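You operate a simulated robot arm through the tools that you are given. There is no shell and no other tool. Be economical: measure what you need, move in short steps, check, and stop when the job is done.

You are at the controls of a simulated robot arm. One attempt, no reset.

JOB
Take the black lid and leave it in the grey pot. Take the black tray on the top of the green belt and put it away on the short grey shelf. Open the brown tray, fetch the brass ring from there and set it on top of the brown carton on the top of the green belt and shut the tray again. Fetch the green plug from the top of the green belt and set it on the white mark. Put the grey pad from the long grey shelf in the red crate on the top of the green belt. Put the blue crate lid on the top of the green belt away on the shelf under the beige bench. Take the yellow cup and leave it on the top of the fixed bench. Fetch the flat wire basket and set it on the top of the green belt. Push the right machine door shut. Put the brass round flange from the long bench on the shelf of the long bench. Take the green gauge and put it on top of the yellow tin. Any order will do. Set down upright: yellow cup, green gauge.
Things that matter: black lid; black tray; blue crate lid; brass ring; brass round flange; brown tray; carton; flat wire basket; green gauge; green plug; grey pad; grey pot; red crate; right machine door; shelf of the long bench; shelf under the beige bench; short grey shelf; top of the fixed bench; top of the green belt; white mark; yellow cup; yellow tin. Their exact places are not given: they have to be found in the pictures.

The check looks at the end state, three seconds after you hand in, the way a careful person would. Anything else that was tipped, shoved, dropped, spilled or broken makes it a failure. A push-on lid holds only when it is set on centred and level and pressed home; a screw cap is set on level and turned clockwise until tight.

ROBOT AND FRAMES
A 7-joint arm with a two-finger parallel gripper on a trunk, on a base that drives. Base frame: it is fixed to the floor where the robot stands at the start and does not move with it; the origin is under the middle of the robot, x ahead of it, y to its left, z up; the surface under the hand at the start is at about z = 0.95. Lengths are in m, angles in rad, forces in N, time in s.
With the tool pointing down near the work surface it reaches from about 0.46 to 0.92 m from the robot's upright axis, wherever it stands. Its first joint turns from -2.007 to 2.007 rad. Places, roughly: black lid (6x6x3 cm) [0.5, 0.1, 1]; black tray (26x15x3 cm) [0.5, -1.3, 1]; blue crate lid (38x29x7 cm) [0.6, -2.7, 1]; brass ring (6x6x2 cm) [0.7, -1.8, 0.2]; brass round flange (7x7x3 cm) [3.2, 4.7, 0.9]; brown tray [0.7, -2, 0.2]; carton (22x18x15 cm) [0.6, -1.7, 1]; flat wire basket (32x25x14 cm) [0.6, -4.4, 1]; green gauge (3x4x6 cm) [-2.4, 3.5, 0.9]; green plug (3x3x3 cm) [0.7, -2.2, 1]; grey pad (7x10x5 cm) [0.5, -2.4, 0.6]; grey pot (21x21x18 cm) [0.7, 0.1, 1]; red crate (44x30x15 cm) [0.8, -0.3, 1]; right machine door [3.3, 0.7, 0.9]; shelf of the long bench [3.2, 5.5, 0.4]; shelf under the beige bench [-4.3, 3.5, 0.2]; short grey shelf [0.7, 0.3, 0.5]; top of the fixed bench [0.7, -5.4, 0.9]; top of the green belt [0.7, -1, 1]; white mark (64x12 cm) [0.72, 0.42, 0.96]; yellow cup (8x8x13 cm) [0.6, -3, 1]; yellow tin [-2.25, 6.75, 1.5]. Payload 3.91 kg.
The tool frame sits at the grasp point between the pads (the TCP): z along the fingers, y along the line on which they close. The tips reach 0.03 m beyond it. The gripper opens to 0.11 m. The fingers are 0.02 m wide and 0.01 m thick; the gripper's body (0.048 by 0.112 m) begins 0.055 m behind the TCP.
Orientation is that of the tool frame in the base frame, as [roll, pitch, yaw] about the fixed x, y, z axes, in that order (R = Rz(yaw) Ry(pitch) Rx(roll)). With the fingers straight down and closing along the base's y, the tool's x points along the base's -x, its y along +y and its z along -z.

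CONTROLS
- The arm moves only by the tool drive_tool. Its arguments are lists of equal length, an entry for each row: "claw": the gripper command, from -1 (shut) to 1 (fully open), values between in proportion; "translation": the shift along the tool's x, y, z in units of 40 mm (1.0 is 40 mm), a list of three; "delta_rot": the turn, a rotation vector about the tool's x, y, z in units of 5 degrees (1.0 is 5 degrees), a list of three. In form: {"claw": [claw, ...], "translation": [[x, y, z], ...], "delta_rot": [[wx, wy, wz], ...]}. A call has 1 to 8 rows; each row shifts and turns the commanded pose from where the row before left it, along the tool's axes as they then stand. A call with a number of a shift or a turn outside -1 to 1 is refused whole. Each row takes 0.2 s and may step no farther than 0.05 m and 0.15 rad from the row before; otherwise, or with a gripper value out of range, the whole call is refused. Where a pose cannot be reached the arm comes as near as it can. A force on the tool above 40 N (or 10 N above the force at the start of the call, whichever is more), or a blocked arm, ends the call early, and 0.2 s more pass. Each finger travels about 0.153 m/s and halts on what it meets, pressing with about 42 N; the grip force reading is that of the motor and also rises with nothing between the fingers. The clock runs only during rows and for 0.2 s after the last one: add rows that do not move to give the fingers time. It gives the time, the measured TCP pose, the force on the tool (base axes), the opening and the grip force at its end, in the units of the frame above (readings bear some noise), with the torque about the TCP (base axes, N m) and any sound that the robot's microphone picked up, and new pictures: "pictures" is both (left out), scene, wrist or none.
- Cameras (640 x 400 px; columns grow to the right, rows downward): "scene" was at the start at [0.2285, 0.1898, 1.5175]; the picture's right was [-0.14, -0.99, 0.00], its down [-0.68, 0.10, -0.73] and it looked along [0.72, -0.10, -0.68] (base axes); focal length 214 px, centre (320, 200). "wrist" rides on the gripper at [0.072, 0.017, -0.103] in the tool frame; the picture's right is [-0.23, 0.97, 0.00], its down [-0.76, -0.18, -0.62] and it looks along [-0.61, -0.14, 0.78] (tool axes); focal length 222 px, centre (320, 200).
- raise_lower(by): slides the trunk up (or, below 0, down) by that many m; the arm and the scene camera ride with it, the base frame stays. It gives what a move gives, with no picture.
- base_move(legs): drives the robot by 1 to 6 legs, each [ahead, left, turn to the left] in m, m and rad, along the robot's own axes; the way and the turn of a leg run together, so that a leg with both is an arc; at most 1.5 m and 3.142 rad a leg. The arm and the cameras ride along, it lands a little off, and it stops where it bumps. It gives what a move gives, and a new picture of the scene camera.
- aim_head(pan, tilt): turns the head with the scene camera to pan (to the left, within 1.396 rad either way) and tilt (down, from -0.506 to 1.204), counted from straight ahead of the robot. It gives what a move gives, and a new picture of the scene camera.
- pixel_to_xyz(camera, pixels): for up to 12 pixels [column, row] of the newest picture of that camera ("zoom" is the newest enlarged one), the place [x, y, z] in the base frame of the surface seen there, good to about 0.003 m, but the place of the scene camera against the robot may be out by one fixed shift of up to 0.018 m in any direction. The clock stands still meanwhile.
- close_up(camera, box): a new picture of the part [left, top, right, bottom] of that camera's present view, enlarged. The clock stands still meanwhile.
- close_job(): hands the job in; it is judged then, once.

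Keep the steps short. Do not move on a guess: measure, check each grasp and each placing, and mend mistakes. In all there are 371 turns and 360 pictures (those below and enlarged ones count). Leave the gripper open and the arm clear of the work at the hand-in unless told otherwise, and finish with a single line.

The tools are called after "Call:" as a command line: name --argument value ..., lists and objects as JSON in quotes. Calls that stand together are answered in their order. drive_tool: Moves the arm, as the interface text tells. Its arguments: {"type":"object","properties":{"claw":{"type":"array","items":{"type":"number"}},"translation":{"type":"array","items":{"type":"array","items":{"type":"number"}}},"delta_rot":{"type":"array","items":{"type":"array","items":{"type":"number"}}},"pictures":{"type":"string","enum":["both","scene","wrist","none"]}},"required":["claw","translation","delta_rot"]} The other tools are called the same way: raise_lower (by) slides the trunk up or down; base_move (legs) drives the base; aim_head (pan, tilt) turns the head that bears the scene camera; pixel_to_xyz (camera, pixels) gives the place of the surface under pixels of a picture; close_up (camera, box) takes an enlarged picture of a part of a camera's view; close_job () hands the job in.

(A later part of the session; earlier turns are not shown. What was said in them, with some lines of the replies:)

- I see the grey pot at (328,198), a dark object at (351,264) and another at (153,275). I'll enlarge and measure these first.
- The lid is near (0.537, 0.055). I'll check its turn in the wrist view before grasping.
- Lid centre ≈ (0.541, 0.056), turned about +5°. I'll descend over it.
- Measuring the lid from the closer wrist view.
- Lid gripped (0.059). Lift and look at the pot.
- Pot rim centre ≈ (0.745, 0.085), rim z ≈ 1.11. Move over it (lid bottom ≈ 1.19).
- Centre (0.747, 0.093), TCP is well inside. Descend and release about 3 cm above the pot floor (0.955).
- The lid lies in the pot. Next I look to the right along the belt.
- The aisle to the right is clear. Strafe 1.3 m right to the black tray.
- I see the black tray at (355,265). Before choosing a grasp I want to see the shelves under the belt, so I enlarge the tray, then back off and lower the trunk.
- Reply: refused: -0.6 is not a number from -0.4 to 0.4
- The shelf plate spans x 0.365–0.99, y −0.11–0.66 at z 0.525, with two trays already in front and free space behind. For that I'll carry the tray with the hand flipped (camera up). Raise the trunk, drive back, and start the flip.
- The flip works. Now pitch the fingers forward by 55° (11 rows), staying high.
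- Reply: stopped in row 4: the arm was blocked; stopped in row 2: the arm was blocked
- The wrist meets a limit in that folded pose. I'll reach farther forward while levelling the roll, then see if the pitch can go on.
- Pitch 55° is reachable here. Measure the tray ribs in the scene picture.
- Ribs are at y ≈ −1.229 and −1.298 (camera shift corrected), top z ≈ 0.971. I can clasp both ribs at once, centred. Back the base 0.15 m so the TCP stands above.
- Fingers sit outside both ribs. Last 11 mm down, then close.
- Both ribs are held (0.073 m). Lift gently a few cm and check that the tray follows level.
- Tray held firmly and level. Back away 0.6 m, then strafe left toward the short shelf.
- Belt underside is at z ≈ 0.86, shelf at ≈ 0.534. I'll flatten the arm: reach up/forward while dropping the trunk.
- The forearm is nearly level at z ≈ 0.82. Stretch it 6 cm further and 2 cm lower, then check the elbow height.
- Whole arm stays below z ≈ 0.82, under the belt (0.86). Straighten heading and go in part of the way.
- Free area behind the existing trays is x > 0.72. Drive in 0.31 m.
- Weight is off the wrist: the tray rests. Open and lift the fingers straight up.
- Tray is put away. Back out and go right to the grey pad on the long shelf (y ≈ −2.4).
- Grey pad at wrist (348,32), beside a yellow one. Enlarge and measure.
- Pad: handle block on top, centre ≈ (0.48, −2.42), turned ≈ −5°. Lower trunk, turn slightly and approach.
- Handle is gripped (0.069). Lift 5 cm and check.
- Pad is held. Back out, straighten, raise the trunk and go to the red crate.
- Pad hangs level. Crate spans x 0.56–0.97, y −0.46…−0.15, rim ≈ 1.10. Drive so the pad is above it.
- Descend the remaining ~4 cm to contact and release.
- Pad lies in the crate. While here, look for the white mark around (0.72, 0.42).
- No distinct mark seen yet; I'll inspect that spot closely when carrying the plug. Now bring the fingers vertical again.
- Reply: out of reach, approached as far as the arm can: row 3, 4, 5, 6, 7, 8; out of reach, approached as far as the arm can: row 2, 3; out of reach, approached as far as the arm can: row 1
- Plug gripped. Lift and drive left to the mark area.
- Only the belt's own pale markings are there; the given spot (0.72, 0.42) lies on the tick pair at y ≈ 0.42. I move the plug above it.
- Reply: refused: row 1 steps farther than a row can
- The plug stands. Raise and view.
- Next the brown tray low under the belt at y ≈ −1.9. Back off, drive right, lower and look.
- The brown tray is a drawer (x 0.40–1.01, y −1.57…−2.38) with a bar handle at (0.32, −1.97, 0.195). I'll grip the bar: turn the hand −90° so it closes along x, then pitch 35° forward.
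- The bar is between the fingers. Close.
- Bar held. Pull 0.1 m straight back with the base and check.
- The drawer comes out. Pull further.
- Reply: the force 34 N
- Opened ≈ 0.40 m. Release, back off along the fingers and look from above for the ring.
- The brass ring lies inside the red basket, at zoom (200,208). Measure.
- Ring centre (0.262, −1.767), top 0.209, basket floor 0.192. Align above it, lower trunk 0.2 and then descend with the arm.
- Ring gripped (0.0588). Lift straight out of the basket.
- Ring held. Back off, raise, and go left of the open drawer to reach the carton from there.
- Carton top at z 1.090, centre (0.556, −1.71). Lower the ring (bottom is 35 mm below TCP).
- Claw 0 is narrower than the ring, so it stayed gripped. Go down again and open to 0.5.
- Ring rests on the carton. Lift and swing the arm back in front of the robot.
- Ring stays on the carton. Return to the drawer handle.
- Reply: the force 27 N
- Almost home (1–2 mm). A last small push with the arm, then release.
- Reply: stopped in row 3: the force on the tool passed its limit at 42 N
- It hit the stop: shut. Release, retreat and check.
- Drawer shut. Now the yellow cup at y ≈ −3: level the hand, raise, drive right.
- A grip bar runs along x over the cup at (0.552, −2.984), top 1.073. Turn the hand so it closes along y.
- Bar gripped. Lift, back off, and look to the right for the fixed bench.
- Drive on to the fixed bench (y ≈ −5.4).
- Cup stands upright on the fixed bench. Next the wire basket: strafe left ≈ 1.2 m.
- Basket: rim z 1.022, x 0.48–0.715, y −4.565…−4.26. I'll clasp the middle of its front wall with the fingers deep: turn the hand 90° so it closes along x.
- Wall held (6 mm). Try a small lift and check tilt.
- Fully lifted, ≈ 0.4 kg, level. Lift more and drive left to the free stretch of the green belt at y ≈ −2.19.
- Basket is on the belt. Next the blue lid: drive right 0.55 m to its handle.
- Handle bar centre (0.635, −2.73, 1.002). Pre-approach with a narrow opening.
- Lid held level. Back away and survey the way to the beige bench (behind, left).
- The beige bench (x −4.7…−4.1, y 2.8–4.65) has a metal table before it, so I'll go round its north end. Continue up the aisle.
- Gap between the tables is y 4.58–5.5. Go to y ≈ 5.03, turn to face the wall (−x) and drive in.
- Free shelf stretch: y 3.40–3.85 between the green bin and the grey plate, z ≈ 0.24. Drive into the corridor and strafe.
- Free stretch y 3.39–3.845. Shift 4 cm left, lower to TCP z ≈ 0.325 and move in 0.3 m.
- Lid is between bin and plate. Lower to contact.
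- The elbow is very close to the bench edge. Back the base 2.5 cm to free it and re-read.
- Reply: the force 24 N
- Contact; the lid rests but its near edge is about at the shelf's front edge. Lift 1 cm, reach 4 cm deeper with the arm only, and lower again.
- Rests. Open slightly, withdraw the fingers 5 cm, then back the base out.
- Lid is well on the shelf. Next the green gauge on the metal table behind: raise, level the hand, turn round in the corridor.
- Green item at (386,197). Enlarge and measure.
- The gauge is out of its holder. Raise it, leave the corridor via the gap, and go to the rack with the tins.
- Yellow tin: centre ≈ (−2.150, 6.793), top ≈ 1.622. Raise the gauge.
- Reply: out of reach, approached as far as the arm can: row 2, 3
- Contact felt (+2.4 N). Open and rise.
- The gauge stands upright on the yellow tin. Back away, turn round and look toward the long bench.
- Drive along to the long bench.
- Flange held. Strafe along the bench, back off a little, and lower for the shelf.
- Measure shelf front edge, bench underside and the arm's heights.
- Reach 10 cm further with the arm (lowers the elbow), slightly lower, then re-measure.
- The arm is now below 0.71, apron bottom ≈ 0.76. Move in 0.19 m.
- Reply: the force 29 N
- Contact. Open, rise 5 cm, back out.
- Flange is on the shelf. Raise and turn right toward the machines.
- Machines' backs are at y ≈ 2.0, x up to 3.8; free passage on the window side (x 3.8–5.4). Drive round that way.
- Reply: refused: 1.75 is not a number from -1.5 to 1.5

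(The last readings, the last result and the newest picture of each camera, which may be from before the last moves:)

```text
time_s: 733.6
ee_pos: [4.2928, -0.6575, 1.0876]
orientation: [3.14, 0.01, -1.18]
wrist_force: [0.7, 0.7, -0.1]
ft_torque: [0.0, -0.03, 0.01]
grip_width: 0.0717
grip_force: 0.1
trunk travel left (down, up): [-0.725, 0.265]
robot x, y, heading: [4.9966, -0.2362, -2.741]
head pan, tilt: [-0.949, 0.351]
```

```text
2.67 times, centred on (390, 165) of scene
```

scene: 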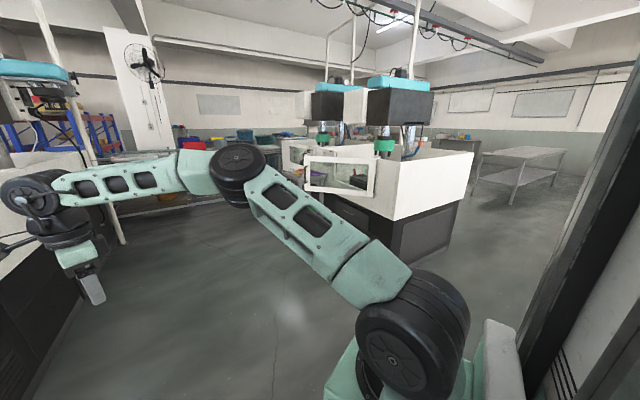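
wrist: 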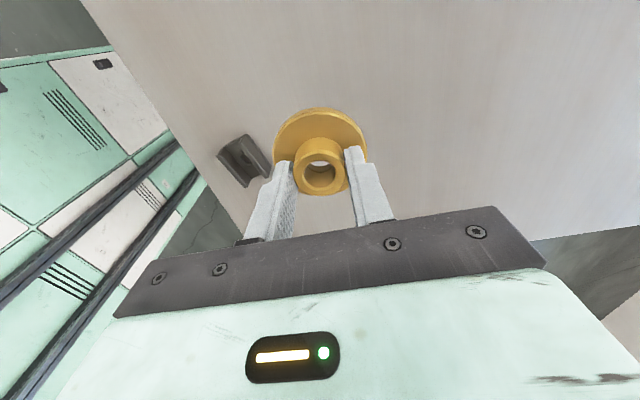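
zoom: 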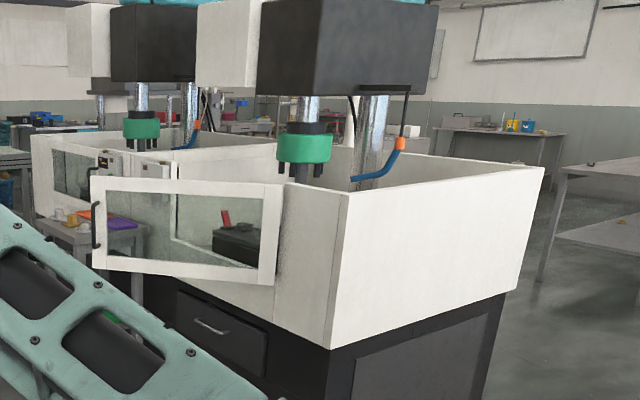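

Call:
pixel_to_xyz --camera "scene" --pixels '[[306, 185], [306, 168], [372, 185], [371, 165], [340, 189], [374, 198], [308, 157], [380, 165], [305, 178], [330, 193], [290, 150], [360, 205]]'

```text
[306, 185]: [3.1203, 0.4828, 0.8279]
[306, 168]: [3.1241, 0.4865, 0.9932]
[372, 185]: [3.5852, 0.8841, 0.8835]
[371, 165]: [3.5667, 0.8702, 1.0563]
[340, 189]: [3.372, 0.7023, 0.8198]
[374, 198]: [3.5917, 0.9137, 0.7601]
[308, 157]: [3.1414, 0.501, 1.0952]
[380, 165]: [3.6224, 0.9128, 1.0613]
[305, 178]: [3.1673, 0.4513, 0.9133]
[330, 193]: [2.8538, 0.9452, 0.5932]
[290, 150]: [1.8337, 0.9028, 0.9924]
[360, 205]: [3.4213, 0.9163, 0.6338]
```

The door's hinge is at (3.59, 0.89), free edge at (3.12, 0.48), open ≈ 41°. I'll push its outer face near the free edge toward +y with the closed gripper. Turn to face +y, close fingers, retract and lower the hand.

Call:
base_move --legs '[[0, 0, -1.97]]'

Call:
drive_tool --claw '[-1, -1, -1, -1, -1, -1]' --translation '[[0, -0.8, 0.5], [0, -0.8, 0.5], [0, -0.8, 0.6], [0, -0.7, 0.7], [0, -0.6, 0.7], [0, 0, 0]]' --delta_rot '[[0, 0, 0], [0, 0, 0], [0, 0, 0], [0, 0, 0], [0, 0, 0], [0, 0, 0]]' --pictures "none"

Call:
base_move --legs '[[-0.05, 1.1, 0]]'

Call:
aim_head --pan 0.3 --tilt 0.5

```text
time_s: 738.6
ee_pos: [4.8473, 0.5675, 1.0874]
orientation: [3.139, 0.008, -3.108]
wrist_force: [-0.4, 0.4, 0.5]
ft_torque: [0.0, 0.01, 0.01]
grip_width: 0.0716
grip_force: 0.0
trunk travel left (down, up): [-0.725, 0.265]
robot x, y, heading: [4.9983, -0.2372, 1.617]
head pan, tilt: [-0.949, 0.351]
```

scene: 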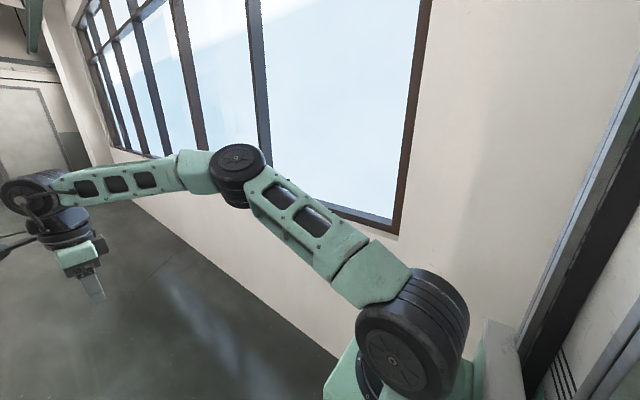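

```text
time_s: 740.0
ee_pos: [4.8537, 0.4196, 0.9691]
orientation: [3.14, 0.008, -3.109]
wrist_force: [-0.2, 0.4, 0.1]
ft_torque: [0.02, -0.02, 0.04]
grip_width: 0.0
grip_force: 37.8
trunk travel left (down, up): [-0.725, 0.265]
robot x, y, heading: [4.9981, -0.2366, 1.613]
head pan, tilt: [-0.949, 0.351]
```

```text
time_s: 745.7
ee_pos: [3.749, 0.3196, 0.9701]
orientation: [3.139, 0.011, -3.106]
wrist_force: [-0.2, 0.7, -0.4]
ft_torque: [-0.01, 0.01, 0.02]
grip_width: 0.0
grip_force: 38.0
trunk travel left (down, up): [-0.725, 0.265]
robot x, y, heading: [3.8933, -0.3405, 1.617]
head pan, tilt: [-0.949, 0.351]
```

scene: 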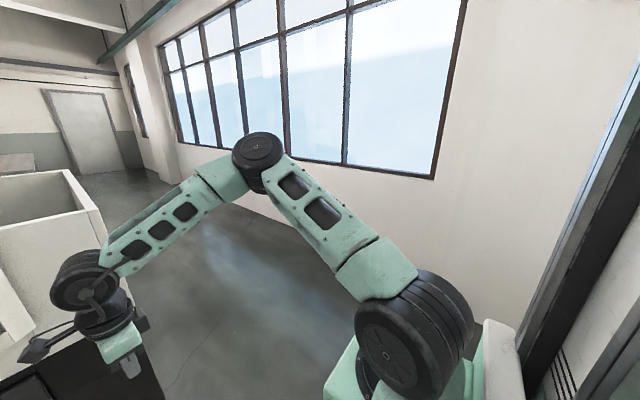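

```text
time_s: 747.1
ee_pos: [3.7493, 0.3196, 0.9685]
orientation: [3.14, 0.011, -3.103]
wrist_force: [0.0, 0.1, 0.4]
ft_torque: [-0.04, -0.01, 0.01]
grip_width: 0.0002
grip_force: 37.5
trunk travel left (down, up): [-0.725, 0.265]
robot x, y, heading: [3.8953, -0.3377, 1.625]
head pan, tilt: [0.3, 0.499]
```

scene: 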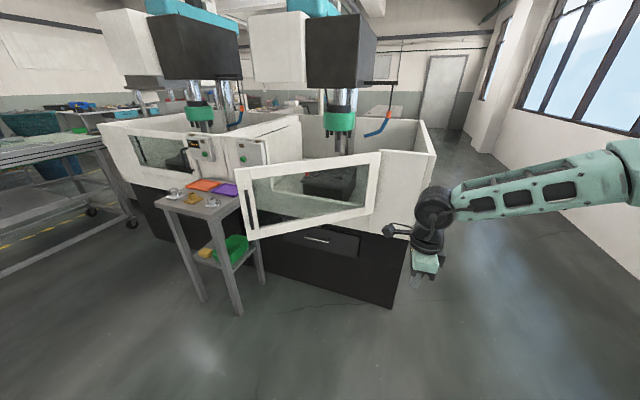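

Call:
pixel_to_xyz --camera "scene" --pixels '[[242, 230], [243, 195], [246, 203], [380, 160], [370, 205], [320, 215], [238, 210], [162, 205], [222, 183], [215, 150], [265, 145], [300, 228]]'

Call:
close_up --camera "scene" --box '[150, 110, 410, 270]'

```text
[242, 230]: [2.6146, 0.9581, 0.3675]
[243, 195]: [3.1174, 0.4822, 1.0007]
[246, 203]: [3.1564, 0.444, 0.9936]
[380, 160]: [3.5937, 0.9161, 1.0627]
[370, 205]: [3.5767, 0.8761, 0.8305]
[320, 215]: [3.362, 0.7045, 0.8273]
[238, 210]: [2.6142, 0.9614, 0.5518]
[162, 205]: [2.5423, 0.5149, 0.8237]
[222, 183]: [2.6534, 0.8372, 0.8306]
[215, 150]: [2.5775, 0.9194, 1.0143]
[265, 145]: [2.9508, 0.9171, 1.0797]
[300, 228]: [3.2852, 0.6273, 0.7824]
```

```text
2.46 times, centred on (280, 190) of scene
```

zoom: 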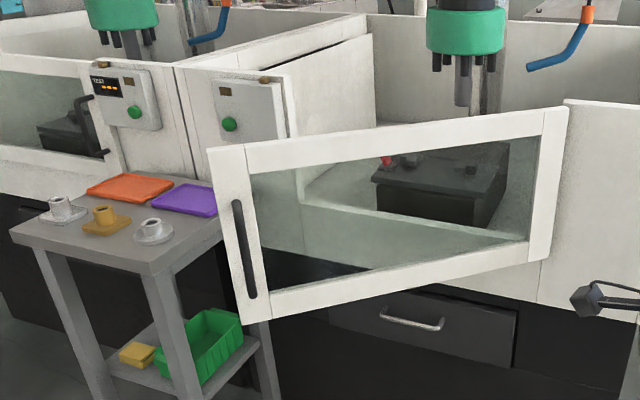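

Strafe left to x ≈ 3.22, lower a little, then push forward with the base.

Call:
drive_tool --claw '[-1, -1, -1]' --translation '[[0, 0, 0.8], [0, 0, 0.8], [0, 0, 0]]' --delta_rot '[[0, 0, 0], [0, 0, 0], [0, 0, 0]]' --pictures "none"

Call:
base_move --legs '[[-0.02, 0.5, -0.05]]'

```text
time_s: 747.9
ee_pos: [3.7485, 0.321, 0.906]
orientation: [3.14, 0.008, -3.105]
wrist_force: [-0.8, -0.5, 0.2]
ft_torque: [0.0, -0.01, 0.03]
grip_width: 0.0
grip_force: 38.1
trunk travel left (down, up): [-0.725, 0.265]
robot x, y, heading: [3.8907, -0.3362, 1.616]
head pan, tilt: [0.3, 0.499]
```

```text
time_s: 750.9
ee_pos: [3.277, 0.2919, 0.9062]
orientation: [3.139, 0.01, 3.141]
wrist_force: [0.2, -0.1, -0.3]
ft_torque: [0.0, -0.04, 0.02]
grip_width: 0.0001
grip_force: 37.6
trunk travel left (down, up): [-0.725, 0.265]
robot x, y, heading: [3.3988, -0.3708, 1.581]
head pan, tilt: [0.3, 0.499]
```

scene: 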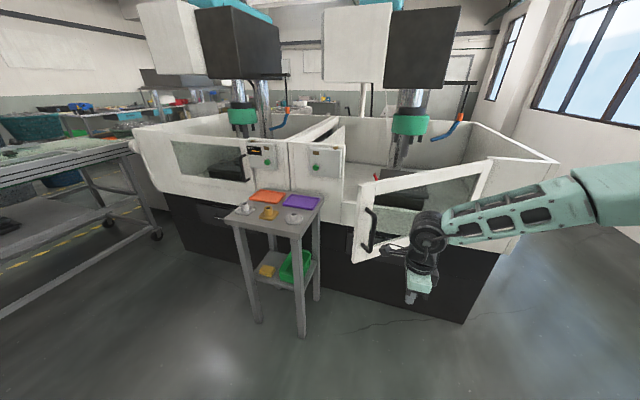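

The camera stalk is on the door side; turn the hand −90° so it points back to the robot.

Call:
drive_tool --claw '[-1, -1, -1, -1, -1, -1, -1, -1]' --translation '[[0, 0, 0], [0, 0, 0], [0, 0, 0], [0, 0, 0], [0, 0, 0], [0, 0, 0], [0, 0, 0], [0, 0, 0]]' --delta_rot '[[0, 0, -1], [0, 0, -1], [0, 0, -1], [0, 0, -1], [0, 0, -1], [0, 0, -1], [0, 0, -1], [0, 0, -1]]' --pictures "none"

Call:
drive_tool --claw '[-1, -1, -1, -1, -1, -1, -1, -1]' --translation '[[0, 0, 0], [0, 0, 0], [0, 0, 0], [0, 0, 0], [0, 0, 0], [0, 0, 0], [0, 0, 0], [0, 0, 0]]' --delta_rot '[[0, 0, -1], [0, 0, -1], [0, 0, -1], [0, 0, -1], [0, 0, -1], [0, 0, -1], [0, 0, -1], [0, 0, -1]]' --pictures "none"

Call:
drive_tool --claw '[-1, -1, -1]' --translation '[[0, 0, 0], [0, 0, 0], [0, 0, 0]]' --delta_rot '[[0, 0, -1], [0, 0, -1], [0, 0, 0]]' --pictures "none"

Call:
base_move --legs '[[0.1, 0.02, 0]]'

Call:
pixel_to_xyz --camera "scene" --pixels '[[322, 200], [300, 232], [365, 185], [362, 225]]'

```text
time_s: 752.7
ee_pos: [3.2772, 0.2918, 0.9068]
orientation: [-3.137, 0.007, -2.441]
wrist_force: [-0.1, -0.6, -0.7]
ft_torque: [0.01, 0.0, 0.01]
grip_width: 0.0001
grip_force: 37.5
trunk travel left (down, up): [-0.725, 0.265]
robot x, y, heading: [3.3999, -0.3693, 1.579]
head pan, tilt: [0.3, 0.499]
```

```text
time_s: 754.5
ee_pos: [3.2761, 0.2914, 0.9063]
orientation: [-3.132, 0.005, -1.745]
wrist_force: [-0.3, 0.4, -0.5]
ft_torque: [0.0, 0.01, -0.01]
grip_width: 0.0
grip_force: 37.3
trunk travel left (down, up): [-0.725, 0.265]
robot x, y, heading: [3.3984, -0.3726, 1.58]
head pan, tilt: [0.3, 0.499]
```

```text
time_s: 755.3
ee_pos: [3.2766, 0.292, 0.9071]
orientation: [-3.133, 0.002, -1.569]
wrist_force: [-0.2, 0.5, -0.7]
ft_torque: [0.0, 0.02, -0.01]
grip_width: 0.0
grip_force: 37.7
trunk travel left (down, up): [-0.725, 0.265]
robot x, y, heading: [3.3936, -0.369, 1.583]
head pan, tilt: [0.3, 0.499]
```

```text
time_s: 756.4
ee_pos: [3.2561, 0.3904, 0.9066]
orientation: [-3.133, 0.003, -1.569]
wrist_force: [0.8, 0.8, 0.1]
ft_torque: [0.03, 0.01, -0.02]
grip_width: 0.0001
grip_force: 37.5
trunk travel left (down, up): [-0.725, 0.265]
robot x, y, heading: [3.3726, -0.2717, 1.584]
head pan, tilt: [0.3, 0.499]
```

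scene: 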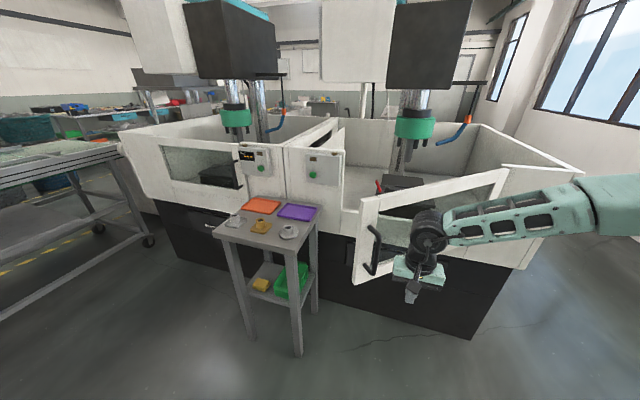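

```text
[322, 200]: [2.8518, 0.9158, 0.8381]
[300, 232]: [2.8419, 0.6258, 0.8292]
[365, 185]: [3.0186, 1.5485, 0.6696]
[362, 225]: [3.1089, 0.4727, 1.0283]
```

Push forward 0.25 m.

Call:
base_move --legs '[[0.25, 0, 0]]'

```text
time_s: 758.2
ee_pos: [3.261, 0.6376, 0.9062]
orientation: [-3.131, 0.003, -1.58]
wrist_force: [0.5, -0.3, -0.4]
ft_torque: [0.01, -0.01, 0.02]
grip_width: 0.0
grip_force: 37.8
trunk travel left (down, up): [-0.725, 0.265]
robot x, y, heading: [3.373, -0.0275, 1.572]
head pan, tilt: [0.3, 0.499]
```

scene: 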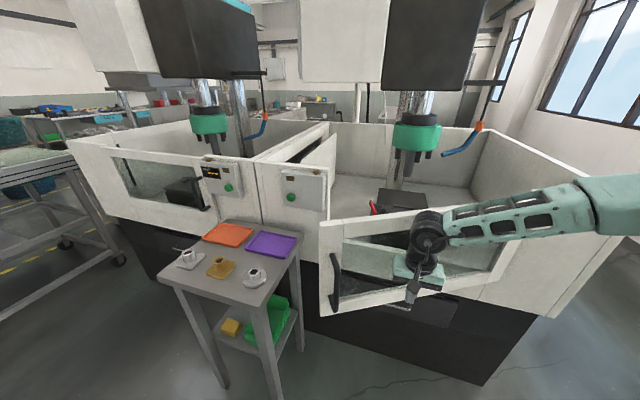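

The door follows. Continue 0.18 m.

Call:
base_move --legs '[[0.18, 0, 0]]'

Call:
pixel_to_xyz --camera "scene" --pixels '[[288, 250], [290, 300], [480, 270], [400, 310]]'

```text
time_s: 759.7
ee_pos: [3.2611, 0.8166, 0.9073]
orientation: [-3.13, 0.002, -1.58]
wrist_force: [-0.3, -0.3, 0.3]
ft_torque: [0.0, -0.03, 0.02]
grip_width: 0.0002
grip_force: 37.4
trunk travel left (down, up): [-0.725, 0.265]
robot x, y, heading: [3.3744, 0.1475, 1.571]
head pan, tilt: [0.3, 0.499]
```

scene: 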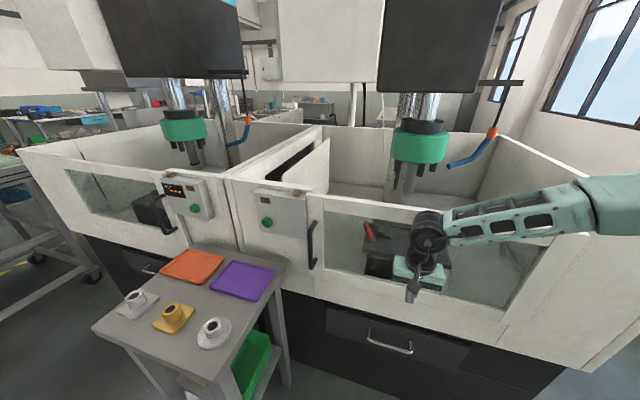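

```text
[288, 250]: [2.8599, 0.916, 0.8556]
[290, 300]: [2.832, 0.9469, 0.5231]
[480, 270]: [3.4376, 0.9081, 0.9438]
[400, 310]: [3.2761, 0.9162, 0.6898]
```

Call:
pixel_to_xyz --camera "scene" --pixels '[[319, 215], [320, 265], [318, 200], [300, 215], [500, 300], [350, 285]]'

Call:
drive_tool --claw '[-1, -1, -1, -1, -1]' --translation '[[-0.3, 0, 0], [-0.3, 0, 0], [-0.3, 0, 0], [-0.3, 0, 0], [-0.2, 0, 0]]' --delta_rot '[[0, 0, 0], [0, 0, 0], [0, 0, 0], [0, 0, 0], [0, 0, 0]]' --pictures "scene"

```text
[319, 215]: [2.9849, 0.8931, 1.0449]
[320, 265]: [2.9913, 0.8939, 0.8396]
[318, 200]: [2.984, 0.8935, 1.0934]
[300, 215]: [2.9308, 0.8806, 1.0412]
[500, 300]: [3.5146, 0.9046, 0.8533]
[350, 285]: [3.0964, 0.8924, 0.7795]
```

```text
time_s: 760.9
ee_pos: [3.2618, 0.8561, 0.9071]
orientation: [-3.128, -0.007, -1.56]
wrist_force: [-0.4, 0.5, -0.3]
ft_torque: [-0.01, 0.02, -0.02]
grip_width: 0.0001
grip_force: 38.0
trunk travel left (down, up): [-0.725, 0.265]
robot x, y, heading: [3.3751, 0.1485, 1.567]
head pan, tilt: [0.3, 0.499]
```

scene: 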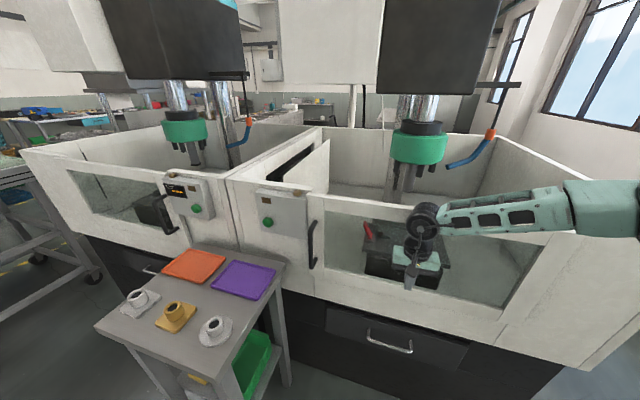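

Call:
pixel_to_xyz --camera "scene" --pixels '[[319, 215], [321, 260], [500, 300], [350, 280], [520, 240], [540, 300], [310, 200], [430, 290]]'

Call:
close_up --camera "scene" --box '[230, 170, 580, 370]'

```text
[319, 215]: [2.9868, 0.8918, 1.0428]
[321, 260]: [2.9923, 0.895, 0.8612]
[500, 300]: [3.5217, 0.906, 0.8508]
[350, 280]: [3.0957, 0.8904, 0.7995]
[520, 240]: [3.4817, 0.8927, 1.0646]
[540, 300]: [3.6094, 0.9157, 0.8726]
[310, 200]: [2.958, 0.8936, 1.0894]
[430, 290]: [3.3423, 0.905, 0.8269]
```

```text
1.83 times, centred on (405, 270) of scene
```

zoom: 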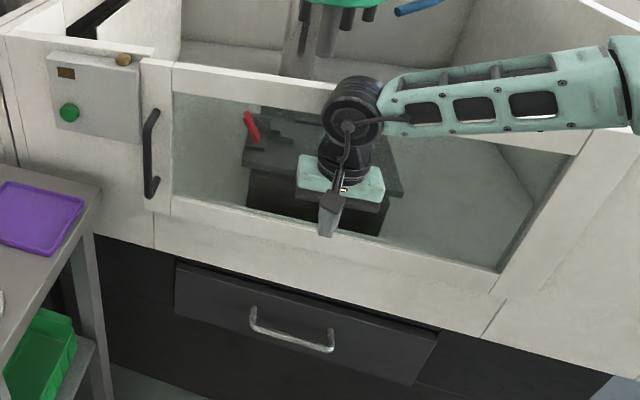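

The door looks flush; push a bit more to be sure it is against its stop.

Call:
drive_tool --claw '[-1, -1, -1, -1]' --translation '[[-0.3, 0, 0], [-0.3, 0, 0], [-0.2, 0, 0], [0, 0, 0]]' --delta_rot '[[0, 0, 0], [0, 0, 0], [0, 0, 0], [0, 0, 0]]' --pictures "none"

Call:
aim_head --pan 0.3 --tilt 0.5

Call:
pixel_to_xyz --camera "scene" --pixels '[[319, 215], [321, 260], [500, 300], [350, 280], [310, 240], [300, 255], [250, 225], [540, 300], [430, 290]]'

```text
time_s: 762.1
ee_pos: [3.2593, 0.8496, 0.9063]
orientation: [-3.128, -0.034, -1.482]
wrist_force: [-1.0, 0.3, 0.7]
ft_torque: [0.0, 0.05, -0.01]
grip_width: 0.0
grip_force: 37.7
trunk travel left (down, up): [-0.725, 0.265]
robot x, y, heading: [3.3776, 0.1431, 1.562]
head pan, tilt: [0.3, 0.499]
stopped in row 4: the arm was blocked; the commanded pose is now the measured one
```

```text
time_s: 762.7
ee_pos: [3.2574, 0.852, 0.906]
orientation: [-3.129, -0.037, -1.482]
wrist_force: [0.0, 0.5, 0.6]
ft_torque: [0.0, -0.01, 0.0]
grip_width: 0.0
grip_force: 37.2
trunk travel left (down, up): [-0.725, 0.265]
robot x, y, heading: [3.3849, 0.1503, 1.558]
head pan, tilt: [0.3, 0.499]
```

scene: 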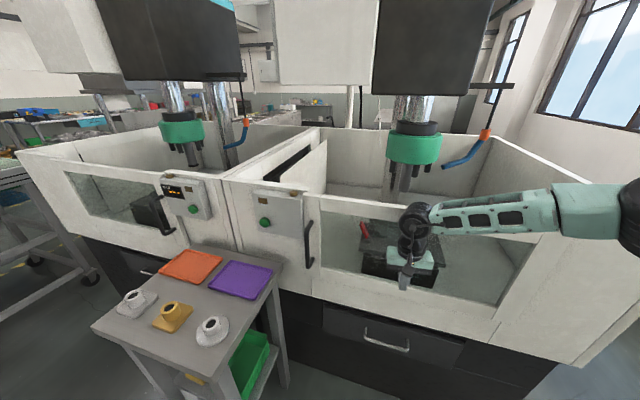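

```text
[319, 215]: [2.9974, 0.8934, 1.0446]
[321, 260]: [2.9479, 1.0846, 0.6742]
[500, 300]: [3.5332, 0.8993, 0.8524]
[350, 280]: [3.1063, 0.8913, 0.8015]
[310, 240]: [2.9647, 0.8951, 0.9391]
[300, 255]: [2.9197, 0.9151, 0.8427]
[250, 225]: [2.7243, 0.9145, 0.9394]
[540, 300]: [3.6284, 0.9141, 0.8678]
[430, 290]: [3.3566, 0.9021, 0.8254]
```

The door is shut against its stop. Back away and open the gripper.

Call:
base_move --legs '[[-0.5, 0, 0]]'

Call:
drive_tool --claw '[1, 1, 1, 1, 1]' --translation '[[0, 0, -0.8], [0, 0, -0.8], [0, 0, 0], [0, 0, 0], [0, 0, 0]]' --delta_rot '[[0, 0, 0], [0, 0, 0], [0, 0, 0], [0, 0, 0], [0, 0, 0]]' --pictures "none"

```text
time_s: 765.7
ee_pos: [3.2592, 0.3555, 0.8989]
orientation: [-3.123, -0.041, -1.503]
wrist_force: [0.0, 0.0, -0.3]
ft_torque: [0.0, 0.0, 0.01]
grip_width: 0.0
grip_force: 37.6
trunk travel left (down, up): [-0.725, 0.265]
robot x, y, heading: [3.3708, -0.3589, 1.553]
head pan, tilt: [0.3, 0.499]
```

scene: 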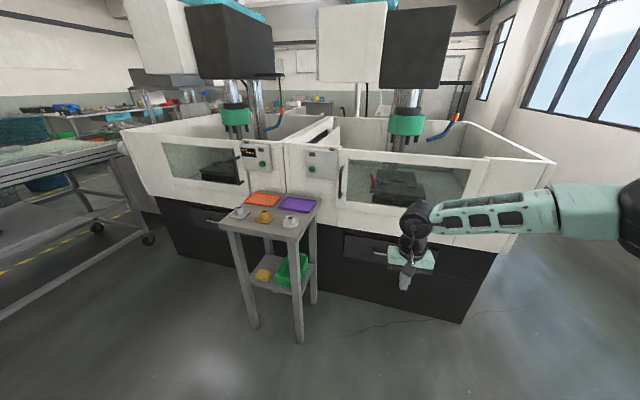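

```text
time_s: 766.9
ee_pos: [3.26, 0.3583, 0.9619]
orientation: [-3.122, -0.042, -1.504]
wrist_force: [0.2, -0.3, 0.9]
ft_torque: [-0.03, 0.02, 0.02]
grip_width: 0.11
grip_force: 0.1
trunk travel left (down, up): [-0.725, 0.265]
robot x, y, heading: [3.3712, -0.3591, 1.549]
head pan, tilt: [0.3, 0.499]
```

The door stays shut, the gripper is open and the arm is clear, so I hand in.

Call:
close_job

```text
The job is handed in.
```

I handed the job in with all eleven tasks carried out, but the green plug is uncertain: I saw no distinct white mark, so I set it at the listed spot (0.72, 0.42), which holds only the belt's own pale lines.
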